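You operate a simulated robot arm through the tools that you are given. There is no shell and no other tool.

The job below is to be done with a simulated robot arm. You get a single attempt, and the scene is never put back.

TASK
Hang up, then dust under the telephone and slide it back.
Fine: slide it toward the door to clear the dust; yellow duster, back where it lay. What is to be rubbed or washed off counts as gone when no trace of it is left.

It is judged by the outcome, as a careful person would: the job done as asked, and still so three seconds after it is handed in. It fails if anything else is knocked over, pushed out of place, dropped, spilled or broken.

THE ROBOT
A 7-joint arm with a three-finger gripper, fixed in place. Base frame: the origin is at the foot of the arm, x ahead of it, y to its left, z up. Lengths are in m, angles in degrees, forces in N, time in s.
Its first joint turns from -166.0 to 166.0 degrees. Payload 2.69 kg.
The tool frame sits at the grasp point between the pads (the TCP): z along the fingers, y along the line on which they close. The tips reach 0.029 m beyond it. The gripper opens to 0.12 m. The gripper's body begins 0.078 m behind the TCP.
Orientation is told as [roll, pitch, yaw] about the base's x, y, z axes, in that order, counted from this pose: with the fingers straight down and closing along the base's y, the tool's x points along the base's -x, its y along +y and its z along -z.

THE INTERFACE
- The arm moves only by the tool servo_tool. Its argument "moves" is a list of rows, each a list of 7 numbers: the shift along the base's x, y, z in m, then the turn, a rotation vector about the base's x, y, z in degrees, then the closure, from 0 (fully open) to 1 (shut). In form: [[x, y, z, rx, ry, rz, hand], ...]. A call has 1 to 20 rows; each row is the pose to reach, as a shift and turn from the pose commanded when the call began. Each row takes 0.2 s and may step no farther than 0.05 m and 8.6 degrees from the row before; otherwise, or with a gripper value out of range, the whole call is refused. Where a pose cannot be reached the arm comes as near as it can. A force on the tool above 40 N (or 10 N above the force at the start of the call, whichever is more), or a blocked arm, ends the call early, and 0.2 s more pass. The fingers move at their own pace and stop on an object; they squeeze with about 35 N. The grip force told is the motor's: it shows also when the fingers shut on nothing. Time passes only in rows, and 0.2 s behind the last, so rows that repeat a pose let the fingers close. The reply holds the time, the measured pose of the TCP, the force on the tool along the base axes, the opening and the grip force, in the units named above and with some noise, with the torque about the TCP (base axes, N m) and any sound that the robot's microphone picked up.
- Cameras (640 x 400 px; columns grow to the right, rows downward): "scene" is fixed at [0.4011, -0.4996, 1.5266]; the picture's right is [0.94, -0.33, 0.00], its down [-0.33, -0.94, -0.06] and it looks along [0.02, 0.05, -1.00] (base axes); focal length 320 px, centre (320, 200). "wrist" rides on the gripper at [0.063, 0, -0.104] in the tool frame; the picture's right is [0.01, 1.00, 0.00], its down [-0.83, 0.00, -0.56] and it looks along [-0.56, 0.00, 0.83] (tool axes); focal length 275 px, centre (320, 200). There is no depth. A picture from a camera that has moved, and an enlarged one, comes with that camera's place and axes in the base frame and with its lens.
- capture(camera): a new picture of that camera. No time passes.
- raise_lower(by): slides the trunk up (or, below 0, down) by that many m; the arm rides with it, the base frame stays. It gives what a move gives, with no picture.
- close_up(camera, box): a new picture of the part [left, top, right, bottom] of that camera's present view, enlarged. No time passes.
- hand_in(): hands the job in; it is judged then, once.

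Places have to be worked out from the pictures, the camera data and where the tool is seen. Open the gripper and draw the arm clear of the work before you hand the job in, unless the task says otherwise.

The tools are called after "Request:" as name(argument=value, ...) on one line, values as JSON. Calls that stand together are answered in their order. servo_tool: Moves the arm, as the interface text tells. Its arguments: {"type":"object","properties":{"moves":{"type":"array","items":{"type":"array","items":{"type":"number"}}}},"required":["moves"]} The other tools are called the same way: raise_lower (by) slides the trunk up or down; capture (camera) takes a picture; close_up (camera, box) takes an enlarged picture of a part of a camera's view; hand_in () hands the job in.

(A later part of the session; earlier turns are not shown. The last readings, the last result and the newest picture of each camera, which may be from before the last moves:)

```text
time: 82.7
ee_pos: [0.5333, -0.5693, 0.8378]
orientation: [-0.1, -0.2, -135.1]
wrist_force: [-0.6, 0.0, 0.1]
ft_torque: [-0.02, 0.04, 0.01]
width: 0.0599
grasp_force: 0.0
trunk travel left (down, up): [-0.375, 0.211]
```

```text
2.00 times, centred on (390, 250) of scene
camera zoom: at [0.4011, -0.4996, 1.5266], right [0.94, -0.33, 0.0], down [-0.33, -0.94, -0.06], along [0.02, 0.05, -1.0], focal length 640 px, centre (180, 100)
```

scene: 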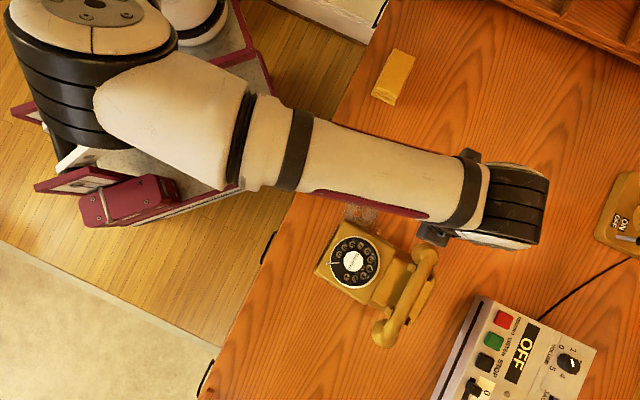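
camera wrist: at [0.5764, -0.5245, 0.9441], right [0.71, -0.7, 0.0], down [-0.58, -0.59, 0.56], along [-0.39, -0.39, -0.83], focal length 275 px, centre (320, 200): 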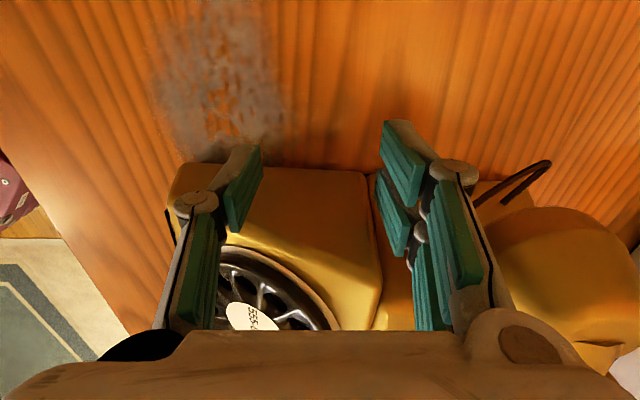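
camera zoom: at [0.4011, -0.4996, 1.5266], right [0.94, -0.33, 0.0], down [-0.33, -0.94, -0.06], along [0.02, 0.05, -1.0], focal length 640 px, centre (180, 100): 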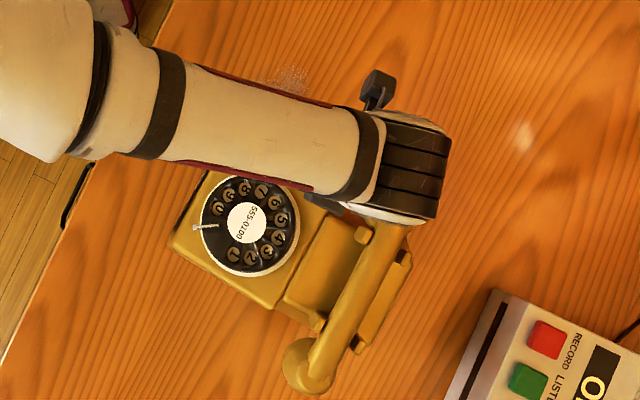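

Both fingers are just short of the flank. I push gently 35 mm along the phone's cross axis and watch the force.

Request:
servo_tool(moves=[[-0.0035, -0.0035, 0, 0, 0, 0, 0.5], [-0.007, -0.007, 0, 0, 0, 0, 0.5], [-0.0105, -0.0105, 0, 0, 0, 0, 0.5], [-0.014, -0.014, 0, 0, 0, 0, 0.5], [-0.0175, -0.0175, 0, 0, 0, 0, 0.5], [-0.021, -0.021, 0, 0, 0, 0, 0.5], [-0.0245, -0.0245, 0, 0, 0, 0, 0.5]])

Request:
capture(camera="wrist")

Request:
close_up(camera="scene", box=[300, 150, 480, 350])

```text
time: 84.3
ee_pos: [0.5068, -0.5947, 0.8391]
orientation: [-0.1, -0.1, -135.1]
wrist_force: [9.0, 9.2, 4.0]
ft_torque: [0.0, -0.27, 0.39]
width: 0.0606
grasp_force: 1.0
trunk travel left (down, up): [-0.375, 0.211]
```

```text
taken
camera wrist: at [0.5515, -0.5486, 0.9442], right [0.71, -0.71, 0.0], down [-0.58, -0.59, 0.56], along [-0.39, -0.39, -0.83], focal length 275 px, centre (320, 200)
```

wrist: 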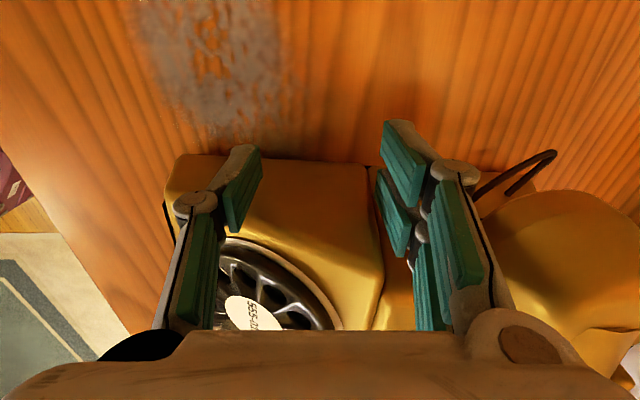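

```text
2.00 times, centred on (390, 250) of scene
camera zoom: at [0.4011, -0.4996, 1.5266], right [0.94, -0.33, 0.0], down [-0.33, -0.94, -0.06], along [0.02, 0.05, -1.0], focal length 640 px, centre (180, 100)
```

zoom: 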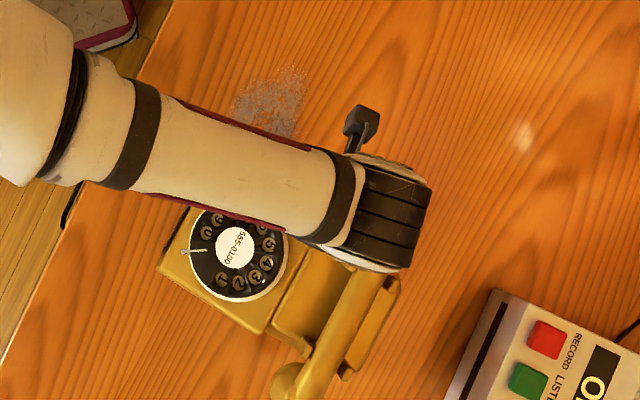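

The phone slides evenly (about 13 N). I continue ~72 mm, angling slightly more toward the door.

Request:
servo_tool(moves=[[-0.004, -0.0069, 0, 0, 0, 0, 0.5], [-0.008, -0.0138, 0, 0, 0, 0, 0.5], [-0.012, -0.0207, 0, 0, 0, 0, 0.5], [-0.016, -0.0276, 0, 0, 0, 0, 0.5], [-0.02, -0.0345, 0, 0, 0, 0, 0.5], [-0.024, -0.0414, 0, 0, 0, 0, 0.5], [-0.028, -0.0483, 0, 0, 0, 0, 0.5], [-0.032, -0.0552, 0, 0, 0, 0, 0.5], [-0.036, -0.0621, 0, 0, 0, 0, 0.5]])

Request:
capture(camera="wrist")

Request:
capture(camera="scene")

```text
time: 86.3
ee_pos: [0.4692, -0.6558, 0.839]
orientation: [-0.3, 0.0, -135.0]
wrist_force: [6.9, 7.9, -0.9]
ft_torque: [0.11, -0.24, 0.31]
width: 0.0601
grasp_force: 0.0
trunk travel left (down, up): [-0.375, 0.211]
```

```text
taken
camera wrist: at [0.5151, -0.6108, 0.944], right [0.71, -0.7, 0.0], down [-0.58, -0.59, 0.56], along [-0.39, -0.39, -0.83], focal length 275 px, centre (320, 200)
```

wrist: 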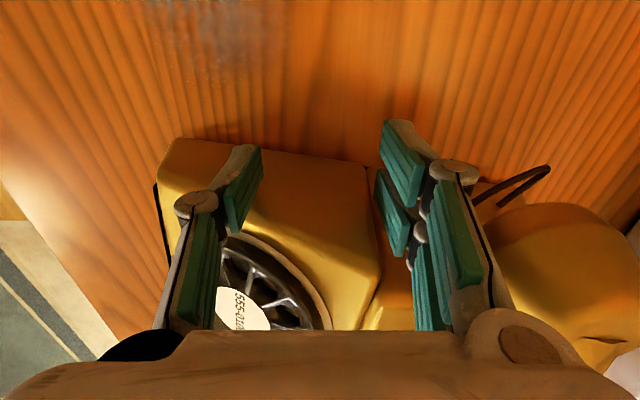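

```text
taken
```

scene: 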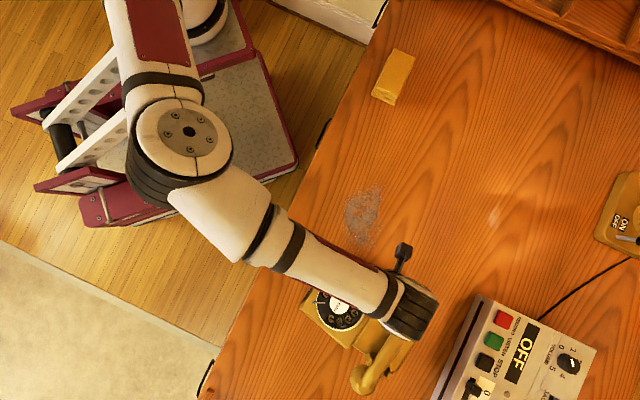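

The dust patch now seems fully uncovered around scene (362,215). I back the fingers off and rise to look properly.

Request:
servo_tool(moves=[[0.007, 0.007, 0, 0, 0, 0, 0.5], [0.021, 0.021, 0.005, 0, 0, 0, 0.5], [0.04, 0.04, 0.03, 0, 0, 0, 0.4], [0.06, 0.06, 0.065, 0, 0, 0, 0.3], [0.08, 0.085, 0.1, 0, 0, 0, 0.2], [0.1, 0.11, 0.135, 0, 0, 0, 0.1], [0.12, 0.135, 0.17, 0, 0, 0, 0], [0.14, 0.165, 0.2, 0, 0, 0, 0], [0.16, 0.2, 0.225, 0, 0, 0, 0], [0.18, 0.24, 0.225, 0, 0, 0, 0], [0.19, 0.28, 0.225, 0, 0, 0, 0]])

Request:
capture(camera="scene")

Request:
capture(camera="wrist")

Request:
close_up(camera="scene", box=[290, 160, 450, 400])

Request:
close_up(camera="scene", box=[320, 160, 420, 270])

```text
time: 88.7
ee_pos: [0.6574, -0.376, 1.0627]
orientation: [-0.2, -0.1, -135.3]
wrist_force: [-1.1, 0.4, -0.5]
ft_torque: [0.03, 0.0, -0.02]
width: 0.1197
grasp_force: 0.1
trunk travel left (down, up): [-0.375, 0.211]
```

```text
taken
```

scene: 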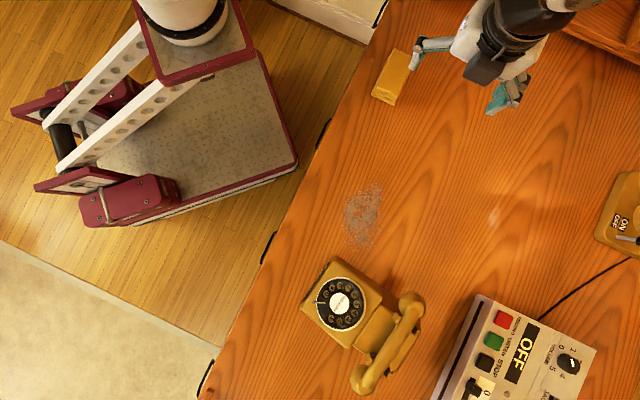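

```text
taken
camera wrist: at [0.7037, -0.3308, 1.1678], right [0.71, -0.71, 0.0], down [-0.59, -0.59, 0.56], along [-0.39, -0.39, -0.83], focal length 275 px, centre (320, 200)
```

wrist: 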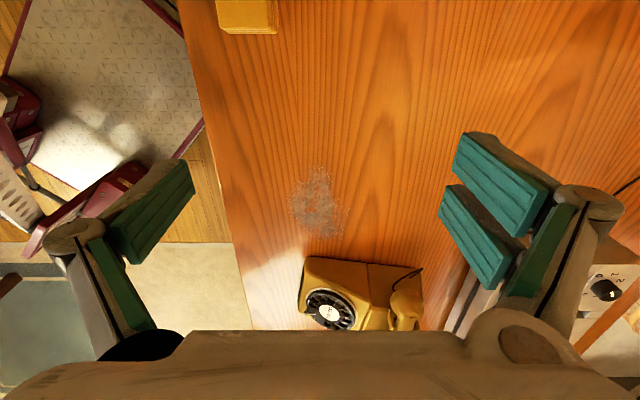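

```text
1.67 times, centred on (370, 280) of scene
camera zoom: at [0.4011, -0.4996, 1.5266], right [0.94, -0.33, 0.0], down [-0.33, -0.94, -0.06], along [0.02, 0.05, -1.0], focal length 534 px, centre (237, 67)
```

zoom: 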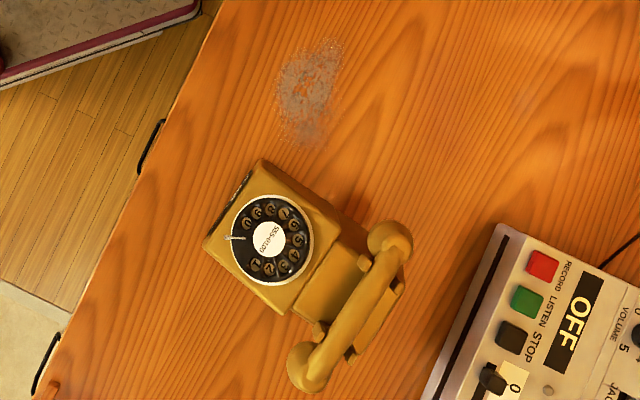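

```text
3.64 times, centred on (370, 215) of scene
camera zoom: at [0.4011, -0.4996, 1.5266], right [0.94, -0.33, 0.0], down [-0.33, -0.94, -0.06], along [0.02, 0.05, -1.0], focal length 1164 px, centre (138, 146)
```

zoom: 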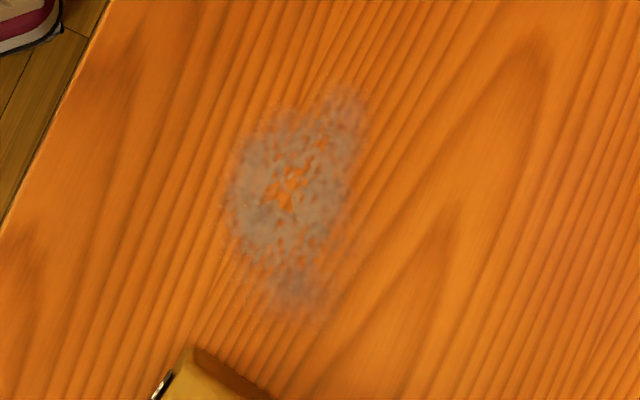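

The whole patch (about e1 -0.10…0.07, e2 0.675…0.785) is uncovered, with a few cm to the phone. Now the duster: I move above it at about (0.671,-0.246).

Request:
servo_tool(moves=[[0.003, 0.03, 0, 0, 0, 0, 0], [0.006, 0.06, 0, 0, 0, 0, 0], [0.01, 0.095, -0.01, 0, 0, 0, 0], [0.0136, 0.13, -0.03, 0, 0, 0, 0], [0.0136, 0.13, -0.06, 0, 0, 0, 0], [0.0136, 0.13, -0.08, 0, 0, 0, 0], [0.0136, 0.13, -0.08, 0, 0, 0, 0]])

Request:
capture(camera="wrist")

Request:
close_up(camera="wrist", box=[200, 0, 440, 200])

Request:
close_up(camera="scene", box=[350, 30, 470, 130])

```text
time: 90.3
ee_pos: [0.6757, -0.2451, 0.9826]
orientation: [-0.2, -0.2, -135.0]
wrist_force: [-0.2, 0.8, 0.1]
ft_torque: [-0.02, -0.01, -0.05]
width: 0.1204
grasp_force: 0.0
trunk travel left (down, up): [-0.375, 0.211]
```

```text
taken
camera wrist: at [0.7202, -0.1998, 1.0883], right [0.71, -0.7, 0.0], down [-0.58, -0.59, 0.56], along [-0.39, -0.39, -0.83], focal length 275 px, centre (320, 200)
```

wrist: 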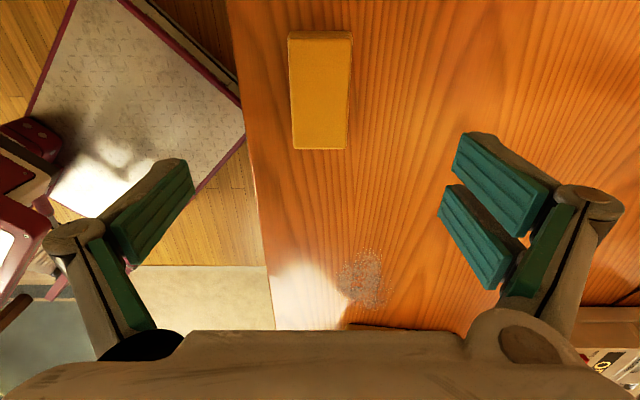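

```text
2.00 times, centred on (320, 100) of wrist
camera zoom: at [0.7202, -0.1998, 1.0883], right [0.71, -0.7, 0.0], down [-0.58, -0.59, 0.56], along [-0.39, -0.39, -0.83], focal length 551 px, centre (320, 400)
```

zoom: 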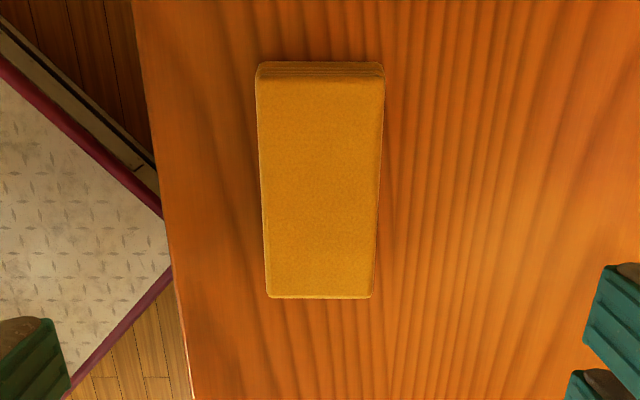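

```text
4.00 times, centred on (410, 80) of scene
camera zoom: at [0.4011, -0.4996, 1.5266], right [0.94, -0.33, 0.0], down [-0.33, -0.94, -0.06], along [0.02, 0.05, -1.0], focal length 1280 px, centre (-40, 680)
```

zoom: 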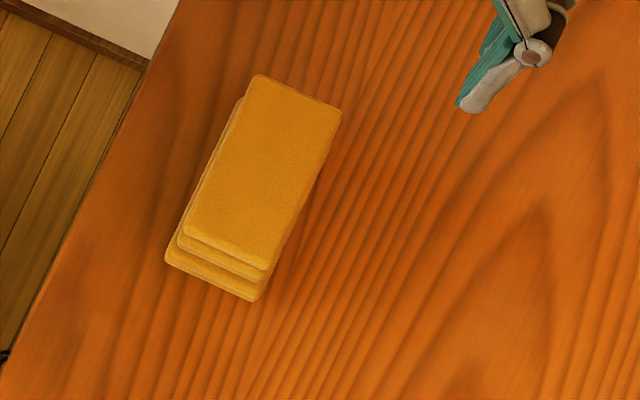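

The duster is centred and square to the gripper (55 mm wide, ~0.104 m long, top ≈0.812). I shift 4 mm to its middle and lower to TCP z≈0.811 with fingers open.

Request:
servo_tool(moves=[[-0.004, -0.004, -0.04, 0, 0, 0, 0.1], [-0.004, -0.004, -0.08, 0, 0, 0, 0.2], [-0.004, -0.004, -0.12, 0, 0, 0, 0.25], [-0.004, -0.004, -0.15, 0, 0, 0, 0.25], [-0.004, -0.004, -0.165, 0, 0, 0, 0.25], [-0.004, -0.004, -0.1715, 0, 0, 0, 0.25], [-0.004, -0.004, -0.1715, 0, 0, 0, 0.25]])

Request:
capture(camera="wrist")

```text
time: 91.9
ee_pos: [0.6685, -0.2494, 0.8123]
orientation: [-0.2, -0.1, -135.0]
wrist_force: [-0.5, 0.0, -0.3]
ft_torque: [0.03, 0.03, 0.02]
width: 0.09
grasp_force: 0.0
trunk travel left (down, up): [-0.375, 0.211]
```

```text
taken
camera wrist: at [0.7147, -0.2048, 0.9172], right [0.71, -0.71, 0.0], down [-0.58, -0.59, 0.56], along [-0.39, -0.39, -0.83], focal length 275 px, centre (320, 200)
```

wrist: 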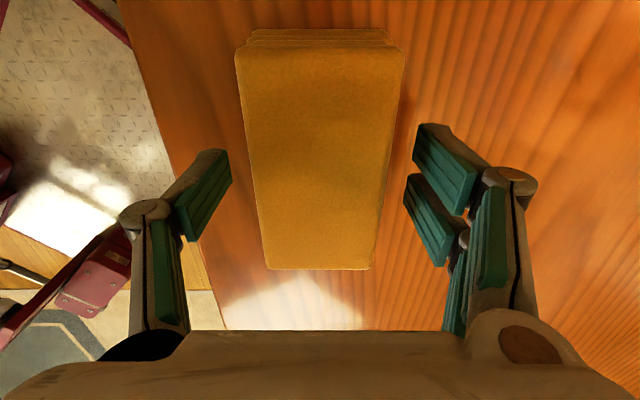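

Fingers straddle the duster. I close on it.

Request:
servo_tool(moves=[[0, 0, 0, 0, 0, 0, 0.4], [0, 0, 0, 0, 0, 0, 0.55], [0, 0, 0, 0, 0, 0, 0.7], [0, 0, 0, 0, 0, 0, 0.85], [0, 0, 0, 0, 0, 0, 1], [0, 0, 0, 0, 0, 0, 1]])

Request:
servo_tool(moves=[[0, 0, 0.002, 0, 0, 0, 1], [0, 0, 0.005, 0, 0, 0, 1], [0, 0, 0.01, 0, 0, 0, 1], [0, 0, 0.015, 0, 0, 0, 1]])

Request:
capture(camera="wrist")

Request:
close_up(camera="scene", box=[350, 30, 470, 130])

```text
time: 93.3
ee_pos: [0.6695, -0.2504, 0.8132]
orientation: [-0.1, -0.1, -135.1]
wrist_force: [0.3, -0.2, 1.6]
ft_torque: [0.03, 0.01, 0.04]
width: 0.0613
grasp_force: 35.1
trunk travel left (down, up): [-0.375, 0.211]
```

```text
time: 94.3
ee_pos: [0.6707, -0.2514, 0.8279]
orientation: [-0.3, -0.1, -135.1]
wrist_force: [-0.1, 0.8, -1.2]
ft_torque: [-0.03, 0.02, -0.01]
width: 0.0617
grasp_force: 34.9
trunk travel left (down, up): [-0.375, 0.211]
```

```text
taken
camera wrist: at [0.7147, -0.2057, 0.9327], right [0.71, -0.71, 0.0], down [-0.58, -0.59, 0.56], along [-0.4, -0.39, -0.83], focal length 275 px, centre (320, 200)
```

wrist: 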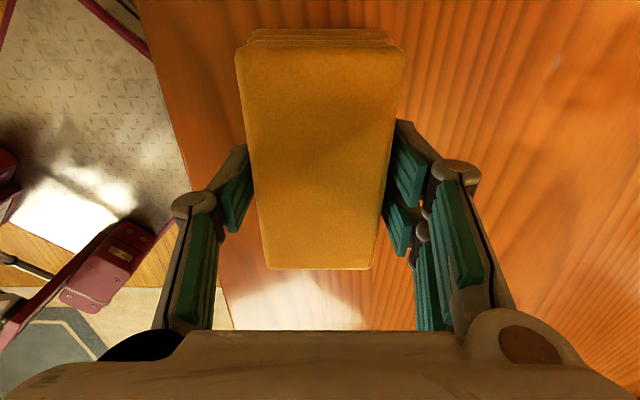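

```text
4.00 times, centred on (410, 80) of scene
camera zoom: at [0.4011, -0.4996, 1.5266], right [0.94, -0.33, 0.0], down [-0.33, -0.94, -0.06], along [0.02, 0.05, -1.0], focal length 1280 px, centre (-40, 680)
```

zoom: 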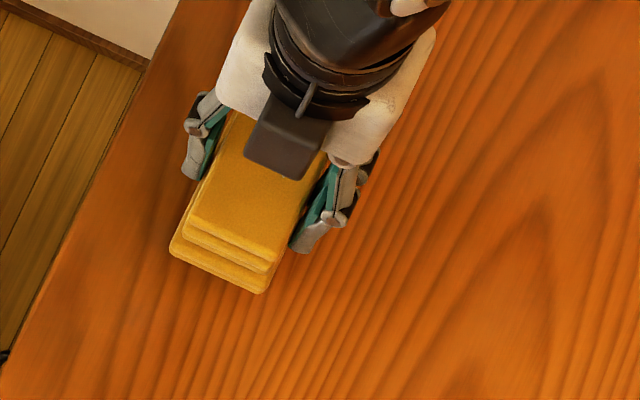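

Duster gripped and lifted cleanly (rest grip pose ≈(0.6696,-0.2504,0.8125), yaw -135). I carry it low over the clear table to the start of the first wiping strip.

Request:
servo_tool(moves=[[0, 0, 0.025, 0, 0, 0, 1], [0, 0, 0.055, 0, 0, 0, 1], [-0.02, -0.026, 0.06, 0, 0, 0, 1], [-0.045, -0.058, 0.06, 0, 0, 0, 1], [-0.07, -0.091, 0.06, 0, 0, 0, 1], [-0.095, -0.124, 0.06, 0, 0, 0, 1], [-0.12, -0.156, 0.06, 0, 0, 0, 1], [-0.14, -0.182, 0.055, 0, 0, 0, 1], [-0.1545, -0.2011, 0.035, 0, 0, 0, 1], [-0.1545, -0.2011, 0.01, 0, 0, 0, 1], [-0.1545, -0.2011, -0.005, 0, 0, 0, 1], [-0.1545, -0.2011, -0.012, 0, 0, 0, 1]])

Request:
capture(camera="wrist")

Request:
capture(camera="scene")

```text
time: 96.9
ee_pos: [0.5142, -0.4518, 0.8155]
orientation: [-0.3, 0.0, -135.1]
wrist_force: [0.1, 0.2, -0.1]
ft_torque: [-0.02, -0.02, 0.03]
width: 0.0612
grasp_force: 35.0
trunk travel left (down, up): [-0.375, 0.211]
```

```text
taken
camera wrist: at [0.5602, -0.4059, 0.9202], right [0.71, -0.7, 0.0], down [-0.58, -0.59, 0.56], along [-0.39, -0.39, -0.83], focal length 275 px, centre (320, 200)
```

wrist: 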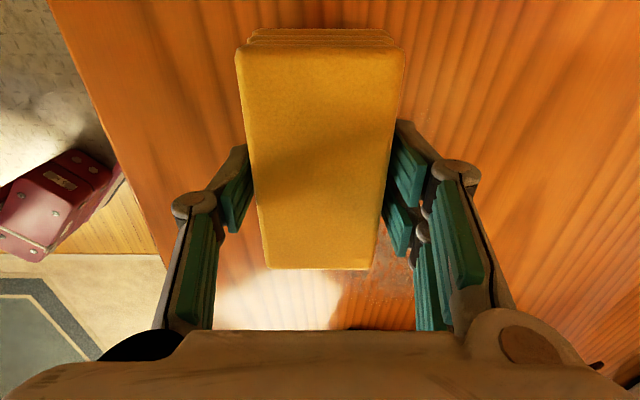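

```text
taken
```

scene: 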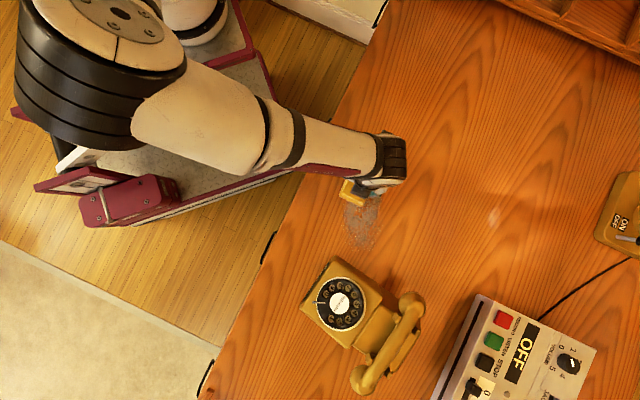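

Just above contact. I lower a few millimetres to press the duster lightly on the table.

Request:
servo_tool(moves=[[0, 0, -0.002, 0, 0, 0, 1], [0, 0, -0.004, 0, 0, 0, 1], [0, 0, -0.005, 0, 0, 0, 1], [0, 0, -0.005, 0, 0, 0, 1]])

```text
time: 97.9
ee_pos: [0.5145, -0.4511, 0.8122]
orientation: [-0.1, -0.1, -135.2]
wrist_force: [-2.7, 3.0, 27.1]
ft_torque: [0.57, 0.4, -0.02]
width: 0.0612
grasp_force: 35.6
trunk travel left (down, up): [-0.375, 0.211]
```

27 N is more than needed; I ease up 1.5 mm.

Request:
servo_tool(moves=[[0, 0, 0.0008, 0, 0, 0, 1], [0, 0, 0.0015, 0, 0, 0, 1], [0, 0, 0.0015, 0, 0, 0, 1]])

```text
time: 98.7
ee_pos: [0.5154, -0.4521, 0.8109]
orientation: [-0.1, -0.1, -135.0]
wrist_force: [-4.0, -0.5, 21.8]
ft_torque: [-0.07, 0.14, 0.09]
width: 0.0613
grasp_force: 35.1
trunk travel left (down, up): [-0.375, 0.211]
```

Request:
servo_tool(moves=[[0, 0, 0.001, 0, 0, 0, 1], [0, 0, 0.002, 0, 0, 0, 1], [-0.007, -0.007, 0.002, 0, 0, 0, 1], [-0.014, -0.014, 0.002, 0, 0, 0, 1], [-0.021, -0.021, 0.002, 0, 0, 0, 1], [-0.028, -0.028, 0.002, 0, 0, 0, 1], [-0.035, -0.035, 0.002, 0, 0, 0, 1]])

Request:
capture(camera="wrist")

Request:
close_up(camera="scene", box=[320, 160, 420, 270])

```text
time: 100.3
ee_pos: [0.4811, -0.4861, 0.8142]
orientation: [-0.2, -0.1, -135.1]
wrist_force: [0.1, 0.5, -1.3]
ft_torque: [0.02, -0.01, 0.01]
width: 0.0615
grasp_force: 35.1
trunk travel left (down, up): [-0.375, 0.211]
```

```text
taken
camera wrist: at [0.5254, -0.4409, 0.9198], right [0.71, -0.7, 0.0], down [-0.58, -0.59, 0.56], along [-0.39, -0.39, -0.83], focal length 275 px, centre (320, 200)
```

wrist: 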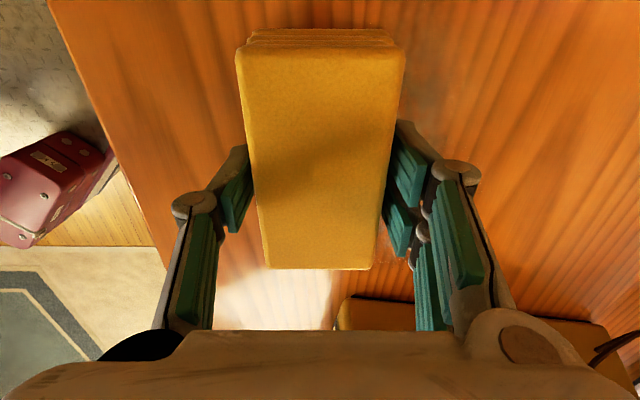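

```text
3.64 times, centred on (370, 215) of scene
camera zoom: at [0.4011, -0.4996, 1.5266], right [0.94, -0.33, 0.0], down [-0.33, -0.94, -0.06], along [0.02, 0.05, -1.0], focal length 1164 px, centre (138, 146)
```

zoom: 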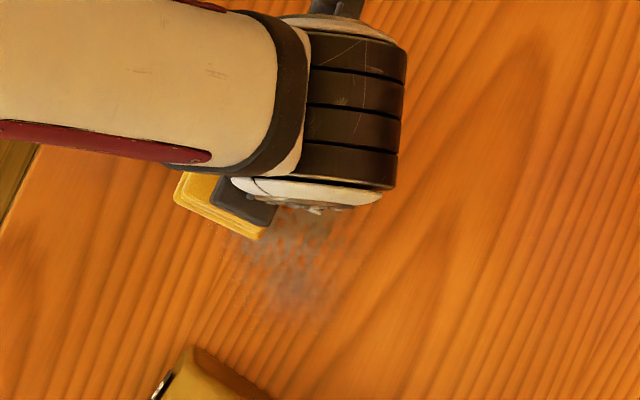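

Contact was lost (z 0.814, no force). I lower 2.5 mm and carry on with the strip toward the phone.

Request:
servo_tool(moves=[[0, 0, -0.0015, 0, 0, 0, 1], [0, 0, -0.0025, 0, 0, 0, 1], [-0.007, -0.007, -0.0025, 0, 0, 0, 1], [-0.014, -0.014, -0.0025, 0, 0, 0, 1]])

```text
time: 101.3
ee_pos: [0.4653, -0.4995, 0.8116]
orientation: [-0.1, -0.1, -135.1]
wrist_force: [-0.5, 0.3, 0.5]
ft_torque: [-0.01, -0.07, 0.0]
width: 0.0613
grasp_force: 35.3
trunk travel left (down, up): [-0.375, 0.211]
```

Only faint contact now (the duster may have shifted up a little in the grip). I press 1.5 mm more and read the force.

Request:
servo_tool(moves=[[0, 0, -0.0008, 0, 0, 0, 1], [0, 0, -0.0015, 0, 0, 0, 1], [0.003, 0.003, -0.0015, 0, 0, 0, 1], [0.006, 0.006, -0.0015, 0, 0, 0, 1]])

```text
time: 102.3
ee_pos: [0.4712, -0.4979, 0.8131]
orientation: [0.1, -0.3, -135.3]
wrist_force: [-11.5, -12.7, 31.9]
ft_torque: [-0.16, 0.6, 0.12]
width: 0.0617
grasp_force: 35.1
trunk travel left (down, up): [-0.375, 0.211]
```

Force jumped to 32 N on the back-stroke. I ease up 1 mm and stroke forward (toward the phone) again.

Request:
servo_tool(moves=[[0, 0, 0.001, 0, 0, 0, 1], [-0.006, -0.006, 0.001, 0, 0, 0, 1], [-0.013, -0.013, 0.001, 0, 0, 0, 1], [-0.02, -0.02, 0.001, 0, 0, 0, 1], [-0.026, -0.026, 0.001, 0, 0, 0, 1]])

Request:
capture(camera="wrist")

Request:
close_up(camera="scene", box=[320, 160, 420, 270])

```text
time: 103.5
ee_pos: [0.4461, -0.5193, 0.8101]
orientation: [-0.1, 0.0, -135.0]
wrist_force: [9.3, 8.6, 24.3]
ft_torque: [0.45, -0.78, -0.03]
width: 0.0617
grasp_force: 35.0
trunk travel left (down, up): [-0.375, 0.211]
```

```text
taken
camera wrist: at [0.4917, -0.4747, 0.9166], right [0.71, -0.71, 0.0], down [-0.59, -0.59, 0.56], along [-0.39, -0.39, -0.83], focal length 275 px, centre (320, 200)
```

wrist: 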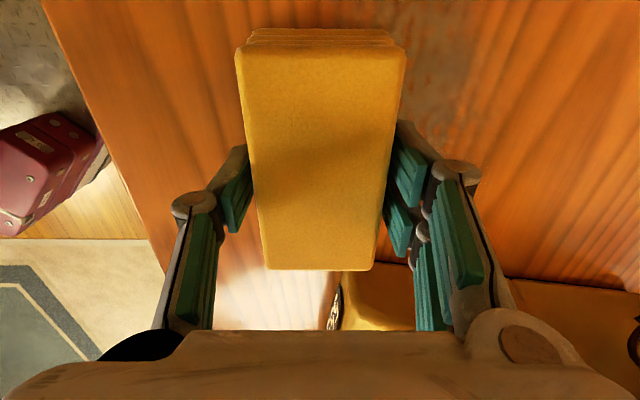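

```text
3.64 times, centred on (370, 215) of scene
camera zoom: at [0.4011, -0.4996, 1.5266], right [0.94, -0.33, 0.0], down [-0.33, -0.94, -0.06], along [0.02, 0.05, -1.0], focal length 1164 px, centre (138, 146)
```

zoom: 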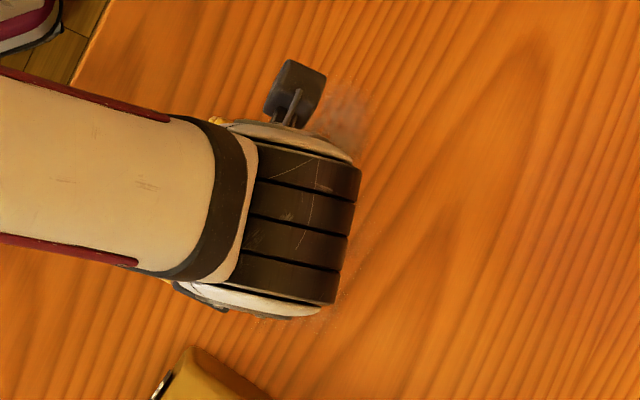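

Wiping friction is about half the press, all well within limits. Now I sweep sideways (across e2) at e1≈-0.06, which covers the lower half of the patch in one stroke.

Request:
servo_tool(moves=[[-0.004, -0.004, 0.001, 0, 0, 0, 1], [-0.007, -0.007, 0.001, 0, 0, 0, 1], [-0.001, -0.013, 0.001, 0, 0, 0, 1], [0.005, -0.019, 0.001, 0, 0, 0, 1], [0.011, -0.025, 0.001, 0, 0, 0, 1], [0.017, -0.031, 0.001, 0, 0, 0, 1], [0.023, -0.037, 0.001, 0, 0, 0, 1], [0.029, -0.043, 0.001, 0, 0, 0, 1], [0.035, -0.049, 0.001, 0, 0, 0, 1], [0.041, -0.055, 0.001, 0, 0, 0, 1], [0.047, -0.061, 0.001, 0, 0, 0, 1], [0.053, -0.067, 0.001, 0, 0, 0, 1], [0.059, -0.073, 0.001, 0, 0, 0, 1], [0.065, -0.079, 0.001, 0, 0, 0, 1], [0.071, -0.085, 0.001, 0, 0, 0, 1]])

Request:
capture(camera="wrist")

Request:
close_up(camera="scene", box=[320, 160, 420, 270])

```text
time: 106.7
ee_pos: [0.5182, -0.6041, 0.8128]
orientation: [-0.1, -0.2, -135.1]
wrist_force: [-0.5, -0.2, -0.5]
ft_torque: [-0.01, 0.0, -0.01]
width: 0.0614
grasp_force: 35.5
trunk travel left (down, up): [-0.375, 0.211]
```

```text
taken
camera wrist: at [0.5628, -0.5596, 0.9174], right [0.71, -0.71, 0.0], down [-0.58, -0.59, 0.56], along [-0.39, -0.39, -0.83], focal length 275 px, centre (320, 200)
```

wrist: 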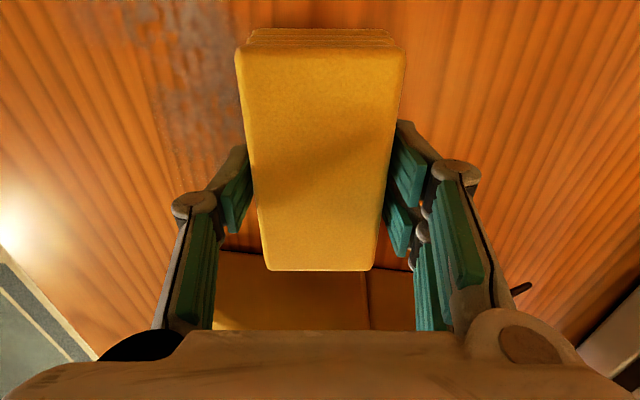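

```text
3.64 times, centred on (370, 215) of scene
camera zoom: at [0.4011, -0.4996, 1.5266], right [0.94, -0.33, 0.0], down [-0.33, -0.94, -0.06], along [0.02, 0.05, -1.0], focal length 1164 px, centre (138, 146)
```

zoom: 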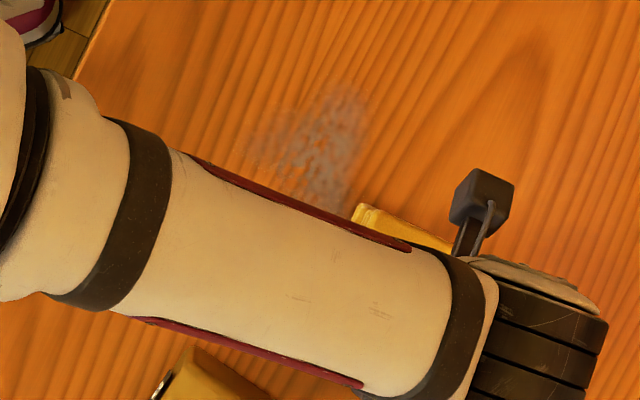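

The earlier strip has visibly removed dust. Contact was lost at the end of this sweep, so I press 2 mm lower and sweep back in shorter calls.

Request:
servo_tool(moves=[[0, 0, -0.001, 0, 0, 0, 1], [0, 0, -0.002, 0, 0, 0, 1], [-0.006, 0.006, -0.002, 0, 0, 0, 1], [-0.012, 0.012, -0.002, 0, 0, 0, 1], [-0.018, 0.018, -0.002, 0, 0, 0, 1], [-0.024, 0.024, -0.002, 0, 0, 0, 1]])

```text
time: 108.1
ee_pos: [0.4937, -0.5802, 0.8111]
orientation: [0.0, 0.0, -135.0]
wrist_force: [5.8, -6.3, 17.6]
ft_torque: [0.04, -0.11, -0.02]
width: 0.0613
grasp_force: 34.6
trunk travel left (down, up): [-0.375, 0.211]
```

Good contact (about 18 N). I continue the sweep to the near side.

Request:
servo_tool(moves=[[-0.006, 0.006, 0, 0, 0, 0, 1], [-0.012, 0.012, 0, 0, 0, 0, 1], [-0.018, 0.018, 0, 0, 0, 0, 1], [-0.024, 0.024, 0, 0, 0, 0, 1], [-0.03, 0.03, 0, 0, 0, 0, 1], [-0.036, 0.036, 0, 0, 0, 0, 1], [-0.042, 0.042, 0, 0, 0, 0, 1], [-0.048, 0.048, 0, 0, 0, 0, 1], [-0.054, 0.054, 0, 0, 0, 0, 1], [-0.06, 0.06, 0, 0, 0, 0, 1]])

Request:
close_up(camera="scene", box=[320, 160, 420, 270])

Request:
capture(camera="wrist")

```text
time: 110.3
ee_pos: [0.4339, -0.5208, 0.8119]
orientation: [0.0, -0.2, -135.1]
wrist_force: [9.6, -9.9, 31.8]
ft_torque: [-0.42, -0.34, 0.01]
width: 0.0617
grasp_force: 35.0
trunk travel left (down, up): [-0.375, 0.211]
```

```text
3.64 times, centred on (370, 215) of scene
camera zoom: at [0.4011, -0.4996, 1.5266], right [0.94, -0.33, 0.0], down [-0.33, -0.94, -0.06], along [0.02, 0.05, -1.0], focal length 1164 px, centre (138, 146)
```

zoom: 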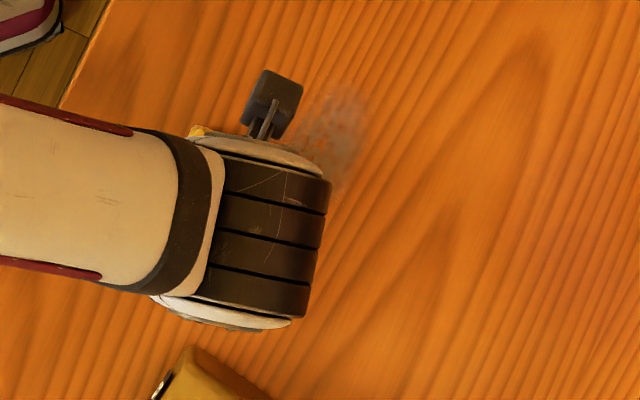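

```text
taken
camera wrist: at [0.4788, -0.4759, 0.9162], right [0.71, -0.7, 0.0], down [-0.59, -0.59, 0.56], along [-0.39, -0.4, -0.83], focal length 275 px, centre (320, 200)
```

wrist: 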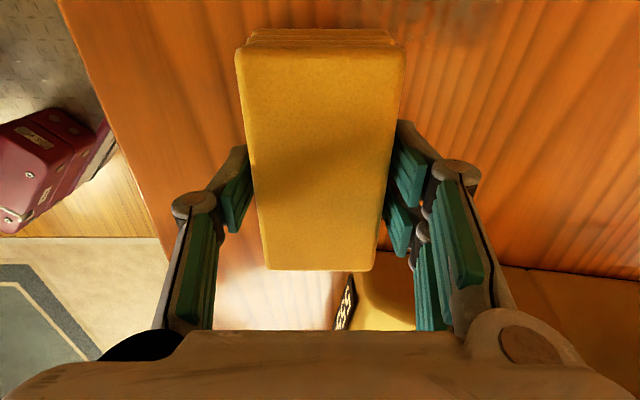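

The lower half looks clean. I slide up to e1≈+0.025 (wiping along the way, slightly lighter) and then sweep the upper half.

Request:
servo_tool(moves=[[0, 0, 0.001, 0, 0, 0, 1], [0.006, 0.006, 0.0015, 0, 0, 0, 1], [0.013, 0.013, 0.0015, 0, 0, 0, 1], [0.02, 0.02, 0.0015, 0, 0, 0, 1], [0.027, 0.027, 0.0015, 0, 0, 0, 1], [0.034, 0.034, 0.0015, 0, 0, 0, 1], [0.041, 0.041, 0.0015, 0, 0, 0, 1], [0.048, 0.048, 0.0015, 0, 0, 0, 1], [0.055, 0.055, 0.0015, 0, 0, 0, 1], [0.061, 0.061, 0.0015, 0, 0, 0, 1]])

```text
time: 112.5
ee_pos: [0.4944, -0.4598, 0.8118]
orientation: [-0.2, -0.1, -135.2]
wrist_force: [-0.4, 0.5, -0.1]
ft_torque: [0.03, -0.02, -0.01]
width: 0.0615
grasp_force: 35.1
trunk travel left (down, up): [-0.375, 0.211]
```

Request:
servo_tool(moves=[[0, 0, -0.001, 0, 0, 0, 1], [0, 0, -0.002, 0, 0, 0, 1], [0.006, -0.006, -0.002, 0, 0, 0, 1], [0.012, -0.012, -0.002, 0, 0, 0, 1]])

```text
time: 113.5
ee_pos: [0.5061, -0.4699, 0.8114]
orientation: [-0.1, -0.1, -135.1]
wrist_force: [-9.7, 10.1, 30.0]
ft_torque: [0.47, 0.24, 0.1]
width: 0.0614
grasp_force: 35.2
trunk travel left (down, up): [-0.375, 0.211]
```

Contact is firm (30 N); I ease 0.5 mm and sweep across the upper half.

Request:
servo_tool(moves=[[0.006, -0.006, 0.0005, 0, 0, 0, 1], [0.012, -0.012, 0.0005, 0, 0, 0, 1], [0.018, -0.018, 0.0005, 0, 0, 0, 1], [0.024, -0.024, 0.0005, 0, 0, 0, 1], [0.03, -0.03, 0.0005, 0, 0, 0, 1], [0.036, -0.036, 0.0005, 0, 0, 0, 1], [0.042, -0.042, 0.0005, 0, 0, 0, 1], [0.048, -0.048, 0.0005, 0, 0, 0, 1], [0.054, -0.054, 0.0005, 0, 0, 0, 1], [0.06, -0.06, 0.0005, 0, 0, 0, 1], [0.066, -0.066, 0.0005, 0, 0, 0, 1]])

Request:
close_up(camera="scene", box=[320, 160, 420, 270])

Request:
capture(camera="wrist")

```text
time: 115.9
ee_pos: [0.5719, -0.5364, 0.8095]
orientation: [-0.1, -0.1, -135.2]
wrist_force: [-8.9, 8.2, 24.5]
ft_torque: [0.05, 0.09, -0.02]
width: 0.0614
grasp_force: 35.2
trunk travel left (down, up): [-0.375, 0.211]
```

```text
3.64 times, centred on (370, 215) of scene
camera zoom: at [0.4011, -0.4996, 1.5266], right [0.94, -0.33, 0.0], down [-0.33, -0.94, -0.06], along [0.02, 0.05, -1.0], focal length 1164 px, centre (138, 146)
```

zoom: 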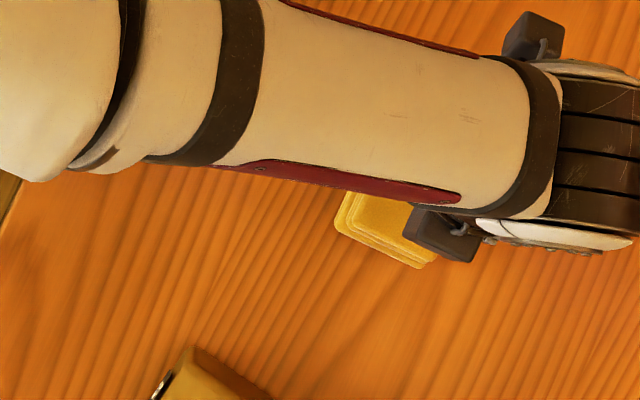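

```text
taken
camera wrist: at [0.6166, -0.4922, 0.9159], right [0.71, -0.7, 0.0], down [-0.58, -0.59, 0.56], along [-0.39, -0.39, -0.83], focal length 275 px, centre (320, 200)
```

wrist: 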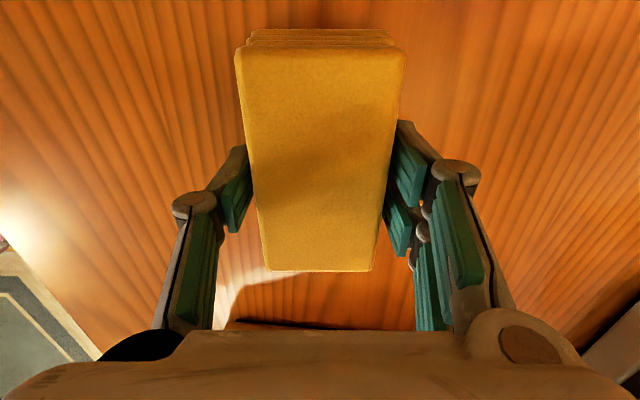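

The swept area looks clean. I lift the duster and move aside to inspect the table for leftovers.

Request:
servo_tool(moves=[[0, 0, 0.01, 0, 0, 0, 1], [0, 0, 0.04, 0, 0, 0, 1], [0.02, 0.03, 0.06, 0, 0, 0, 1], [0.04, 0.07, 0.07, 0, 0, 0, 1], [0.06, 0.11, 0.07, 0, 0, 0, 1], [0.08, 0.15, 0.07, 0, 0, 0, 1], [0.09, 0.19, 0.07, 0, 0, 0, 1], [0.1, 0.23, 0.07, 0, 0, 0, 1], [0.1, 0.27, 0.07, 0, 0, 0, 1]])

Request:
close_up(camera="scene", box=[320, 160, 420, 270])

Request:
capture(camera="scene")

Request:
capture(camera="wrist")

```text
time: 117.9
ee_pos: [0.6738, -0.2682, 0.8796]
orientation: [-0.2, -0.1, -135.2]
wrist_force: [0.5, -0.4, -1.5]
ft_torque: [0.05, -0.01, -0.01]
width: 0.0615
grasp_force: 34.8
trunk travel left (down, up): [-0.375, 0.211]
```

```text
3.64 times, centred on (370, 215) of scene
camera zoom: at [0.4011, -0.4996, 1.5266], right [0.94, -0.33, 0.0], down [-0.33, -0.94, -0.06], along [0.02, 0.05, -1.0], focal length 1164 px, centre (138, 146)
```

zoom: 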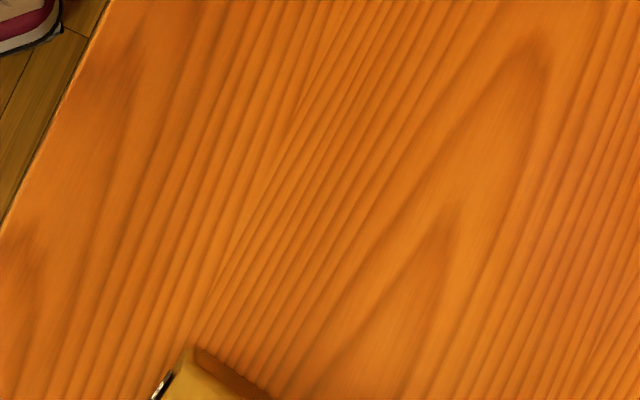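

```text
taken
```

scene: 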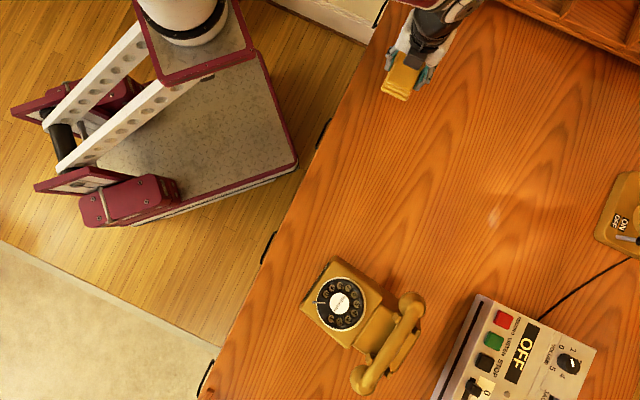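

```text
taken
camera wrist: at [0.7187, -0.2234, 0.9855], right [0.71, -0.71, 0.0], down [-0.59, -0.59, 0.56], along [-0.4, -0.39, -0.83], focal length 275 px, centre (320, 200)
```

wrist: 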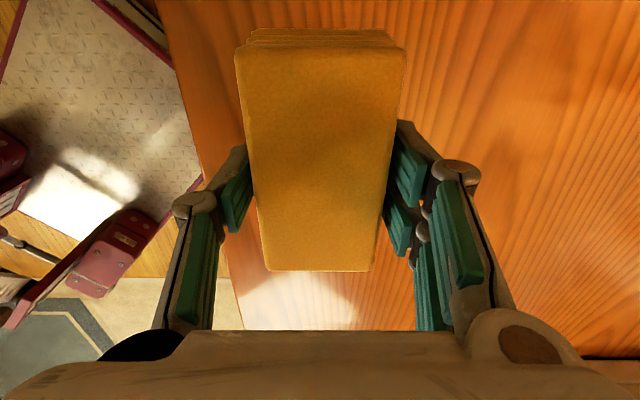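

It looks spotless. I zoom further in to check for faint traces near the edges.

Request:
close_up(camera="scene", box=[335, 175, 400, 216])

Request:
close_up(camera="scene", box=[335, 212, 400, 253])

Request:
close_up(camera="scene", box=[310, 240, 390, 290])

```text
9.76 times, centred on (368, 196) of scene
camera zoom: at [0.4011, -0.4996, 1.5266], right [0.94, -0.33, 0.0], down [-0.33, -0.94, -0.06], along [0.02, 0.05, -1.0], focal length 3123 px, centre (-143, 244)
```

zoom: 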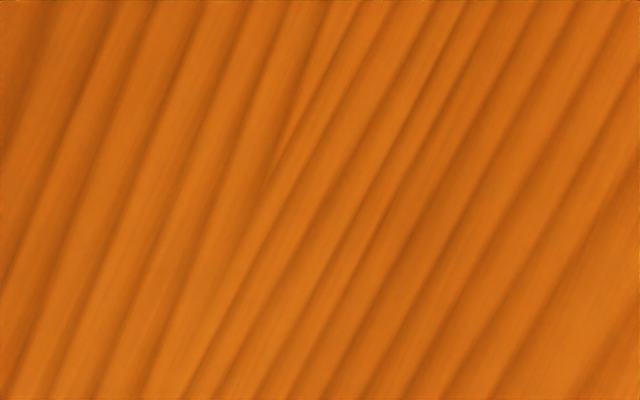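

```text
9.76 times, centred on (368, 232) of scene
camera zoom: at [0.4011, -0.4996, 1.5266], right [0.94, -0.33, 0.0], down [-0.33, -0.94, -0.06], along [0.02, 0.05, -1.0], focal length 3123 px, centre (-143, -117)
```

zoom: 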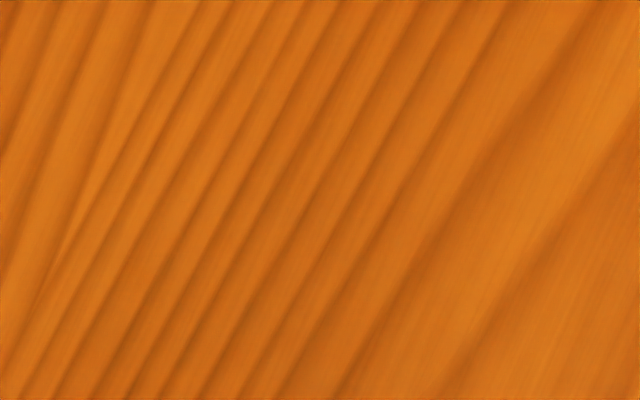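

```text
8.00 times, centred on (350, 265) of scene
camera zoom: at [0.4011, -0.4996, 1.5266], right [0.94, -0.33, 0.0], down [-0.33, -0.94, -0.06], along [0.02, 0.05, -1.0], focal length 2561 px, centre (80, -320)
```

zoom: 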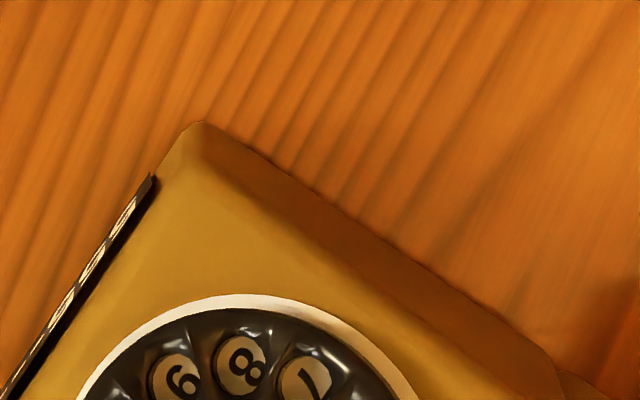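

No trace of dust remains. Now I return the duster to its original spot: TCP to (0.6696,-0.2504), lowering to just above contact.

Request:
servo_tool(moves=[[-0.0042, 0.0178, 0, 0, 0, 0, 1], [-0.0042, 0.0178, -0.025, 0, 0, 0, 1], [-0.0042, 0.0178, -0.045, 0, 0, 0, 1], [-0.0042, 0.0178, -0.057, 0, 0, 0, 1], [-0.0042, 0.0178, -0.063, 0, 0, 0, 1], [-0.0042, 0.0178, -0.063, 0, 0, 0, 1]])

Request:
close_up(camera="scene", box=[350, 30, 470, 130])

```text
time: 119.3
ee_pos: [0.6687, -0.2493, 0.8177]
orientation: [-0.2, -0.1, -135.1]
wrist_force: [-0.2, 0.3, 0.2]
ft_torque: [0.04, -0.01, 0.0]
width: 0.0616
grasp_force: 35.1
trunk travel left (down, up): [-0.375, 0.211]
```

```text
4.00 times, centred on (410, 80) of scene
camera zoom: at [0.4011, -0.4996, 1.5266], right [0.94, -0.33, 0.0], down [-0.33, -0.94, -0.06], along [0.02, 0.05, -1.0], focal length 1280 px, centre (-40, 680)
```

zoom: 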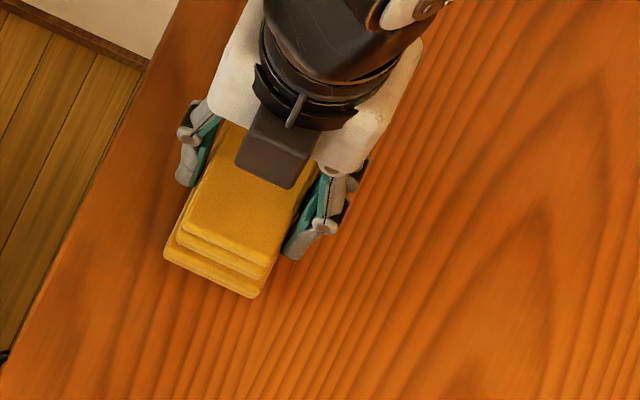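

Within ~2 mm of the original outline; I shift 1.5 mm in x and lower until it touches.

Request:
servo_tool(moves=[[0.0015, -0.0005, -0.002, 0, 0, 0, 1], [0.0015, -0.0005, -0.004, 0, 0, 0, 1], [0.0015, -0.0005, -0.0055, 0, 0, 0, 1], [0.0015, -0.0005, -0.0055, 0, 0, 0, 1]])

Request:
close_up(camera="scene", box=[350, 30, 470, 130])

```text
time: 120.3
ee_pos: [0.669, -0.2505, 0.8112]
orientation: [-0.2, -0.1, -135.2]
wrist_force: [0.6, 0.0, -1.4]
ft_torque: [-0.01, 0.0, -0.01]
width: 0.0614
grasp_force: 34.7
trunk travel left (down, up): [-0.375, 0.211]
```

```text
4.00 times, centred on (410, 80) of scene
camera zoom: at [0.4011, -0.4996, 1.5266], right [0.94, -0.33, 0.0], down [-0.33, -0.94, -0.06], along [0.02, 0.05, -1.0], focal length 1280 px, centre (-40, 680)
```

zoom: 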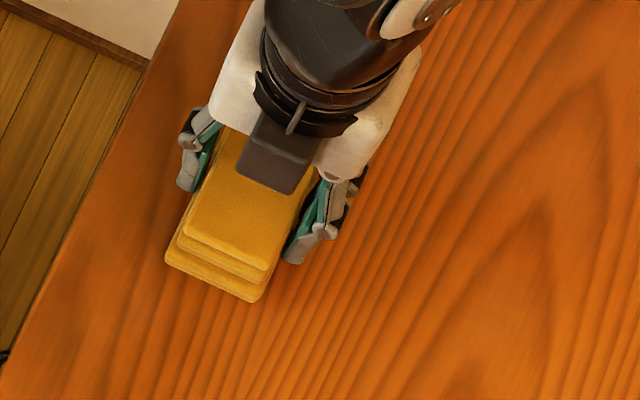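

The outline now matches the original corners (165,262)/(252,302). I lower another 1.5 mm to touch and then open.

Request:
servo_tool(moves=[[0, 0, -0.001, 0, 0, 0, 1], [0, 0, -0.0015, 0, 0, 0, 1], [0, 0, -0.0015, 0, 0, 0, 1]])

```text
time: 121.1
ee_pos: [0.6688, -0.2508, 0.8111]
orientation: [-0.1, 0.0, -135.2]
wrist_force: [-1.7, 0.6, 15.7]
ft_torque: [-0.08, 0.04, 0.03]
width: 0.0613
grasp_force: 35.3
trunk travel left (down, up): [-0.375, 0.211]
```

It is resting on the table (15.7 N). I ease a little and open the fingers just enough, then rise.

Request:
servo_tool(moves=[[0, 0, 0.001, 0, 0, 0, 1], [0, 0, 0.001, 0, 0, 0, 0.45], [0, 0, 0.001, 0, 0, 0, 0.35], [0, 0, 0.001, 0, 0, 0, 0.25], [0, 0, 0.001, 0, 0, 0, 0.25], [0, 0, 0.02, 0, 0, 0, 0.2], [0, 0, 0.05, 0, 0, 0, 0.2], [0, 0, 0.09, 0, 0, 0, 0.1], [0, 0, 0.13, 0, 0, 0, 0], [0, -0.03, 0.16, 0, 0, 0, 0], [0, -0.07, 0.18, 0, 0, 0, 0], [0, -0.11, 0.19, 0, 0, 0, 0]])

Request:
close_up(camera="scene", box=[350, 30, 470, 130])

Request:
capture(camera="wrist")

Request:
capture(camera="scene")

```text
time: 123.7
ee_pos: [0.6673, -0.3599, 1.0028]
orientation: [-0.3, -0.2, -135.0]
wrist_force: [-0.2, 0.6, 0.1]
ft_torque: [-0.02, 0.04, -0.02]
width: 0.12
grasp_force: 0.0
trunk travel left (down, up): [-0.375, 0.211]
```

```text
4.00 times, centred on (410, 80) of scene
camera zoom: at [0.4011, -0.4996, 1.5266], right [0.94, -0.33, 0.0], down [-0.33, -0.94, -0.06], along [0.02, 0.05, -1.0], focal length 1280 px, centre (-40, 680)
```

zoom: 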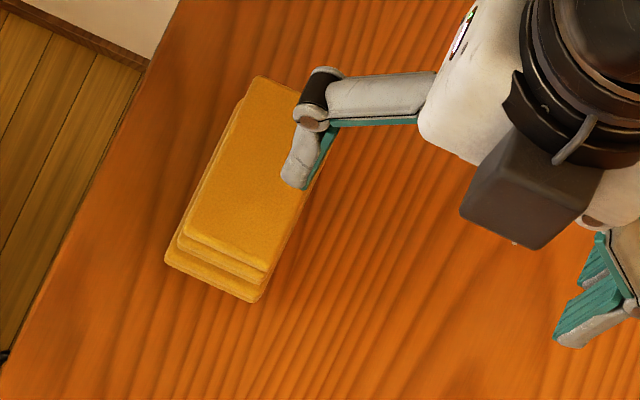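

```text
taken
camera wrist: at [0.7123, -0.3154, 1.1073], right [0.71, -0.7, 0.0], down [-0.58, -0.59, 0.56], along [-0.39, -0.39, -0.83], focal length 275 px, centre (320, 200)
```

wrist: 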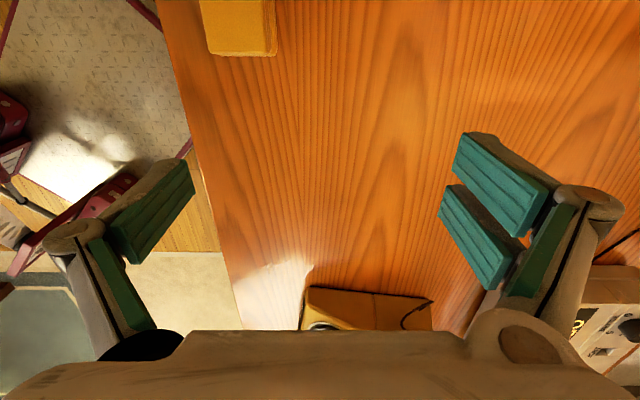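

```text
taken
```

scene: 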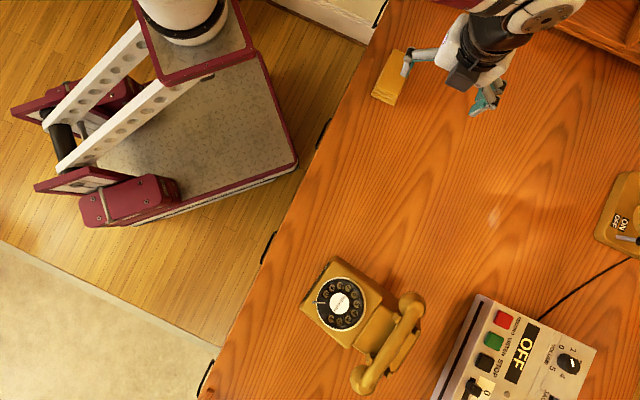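

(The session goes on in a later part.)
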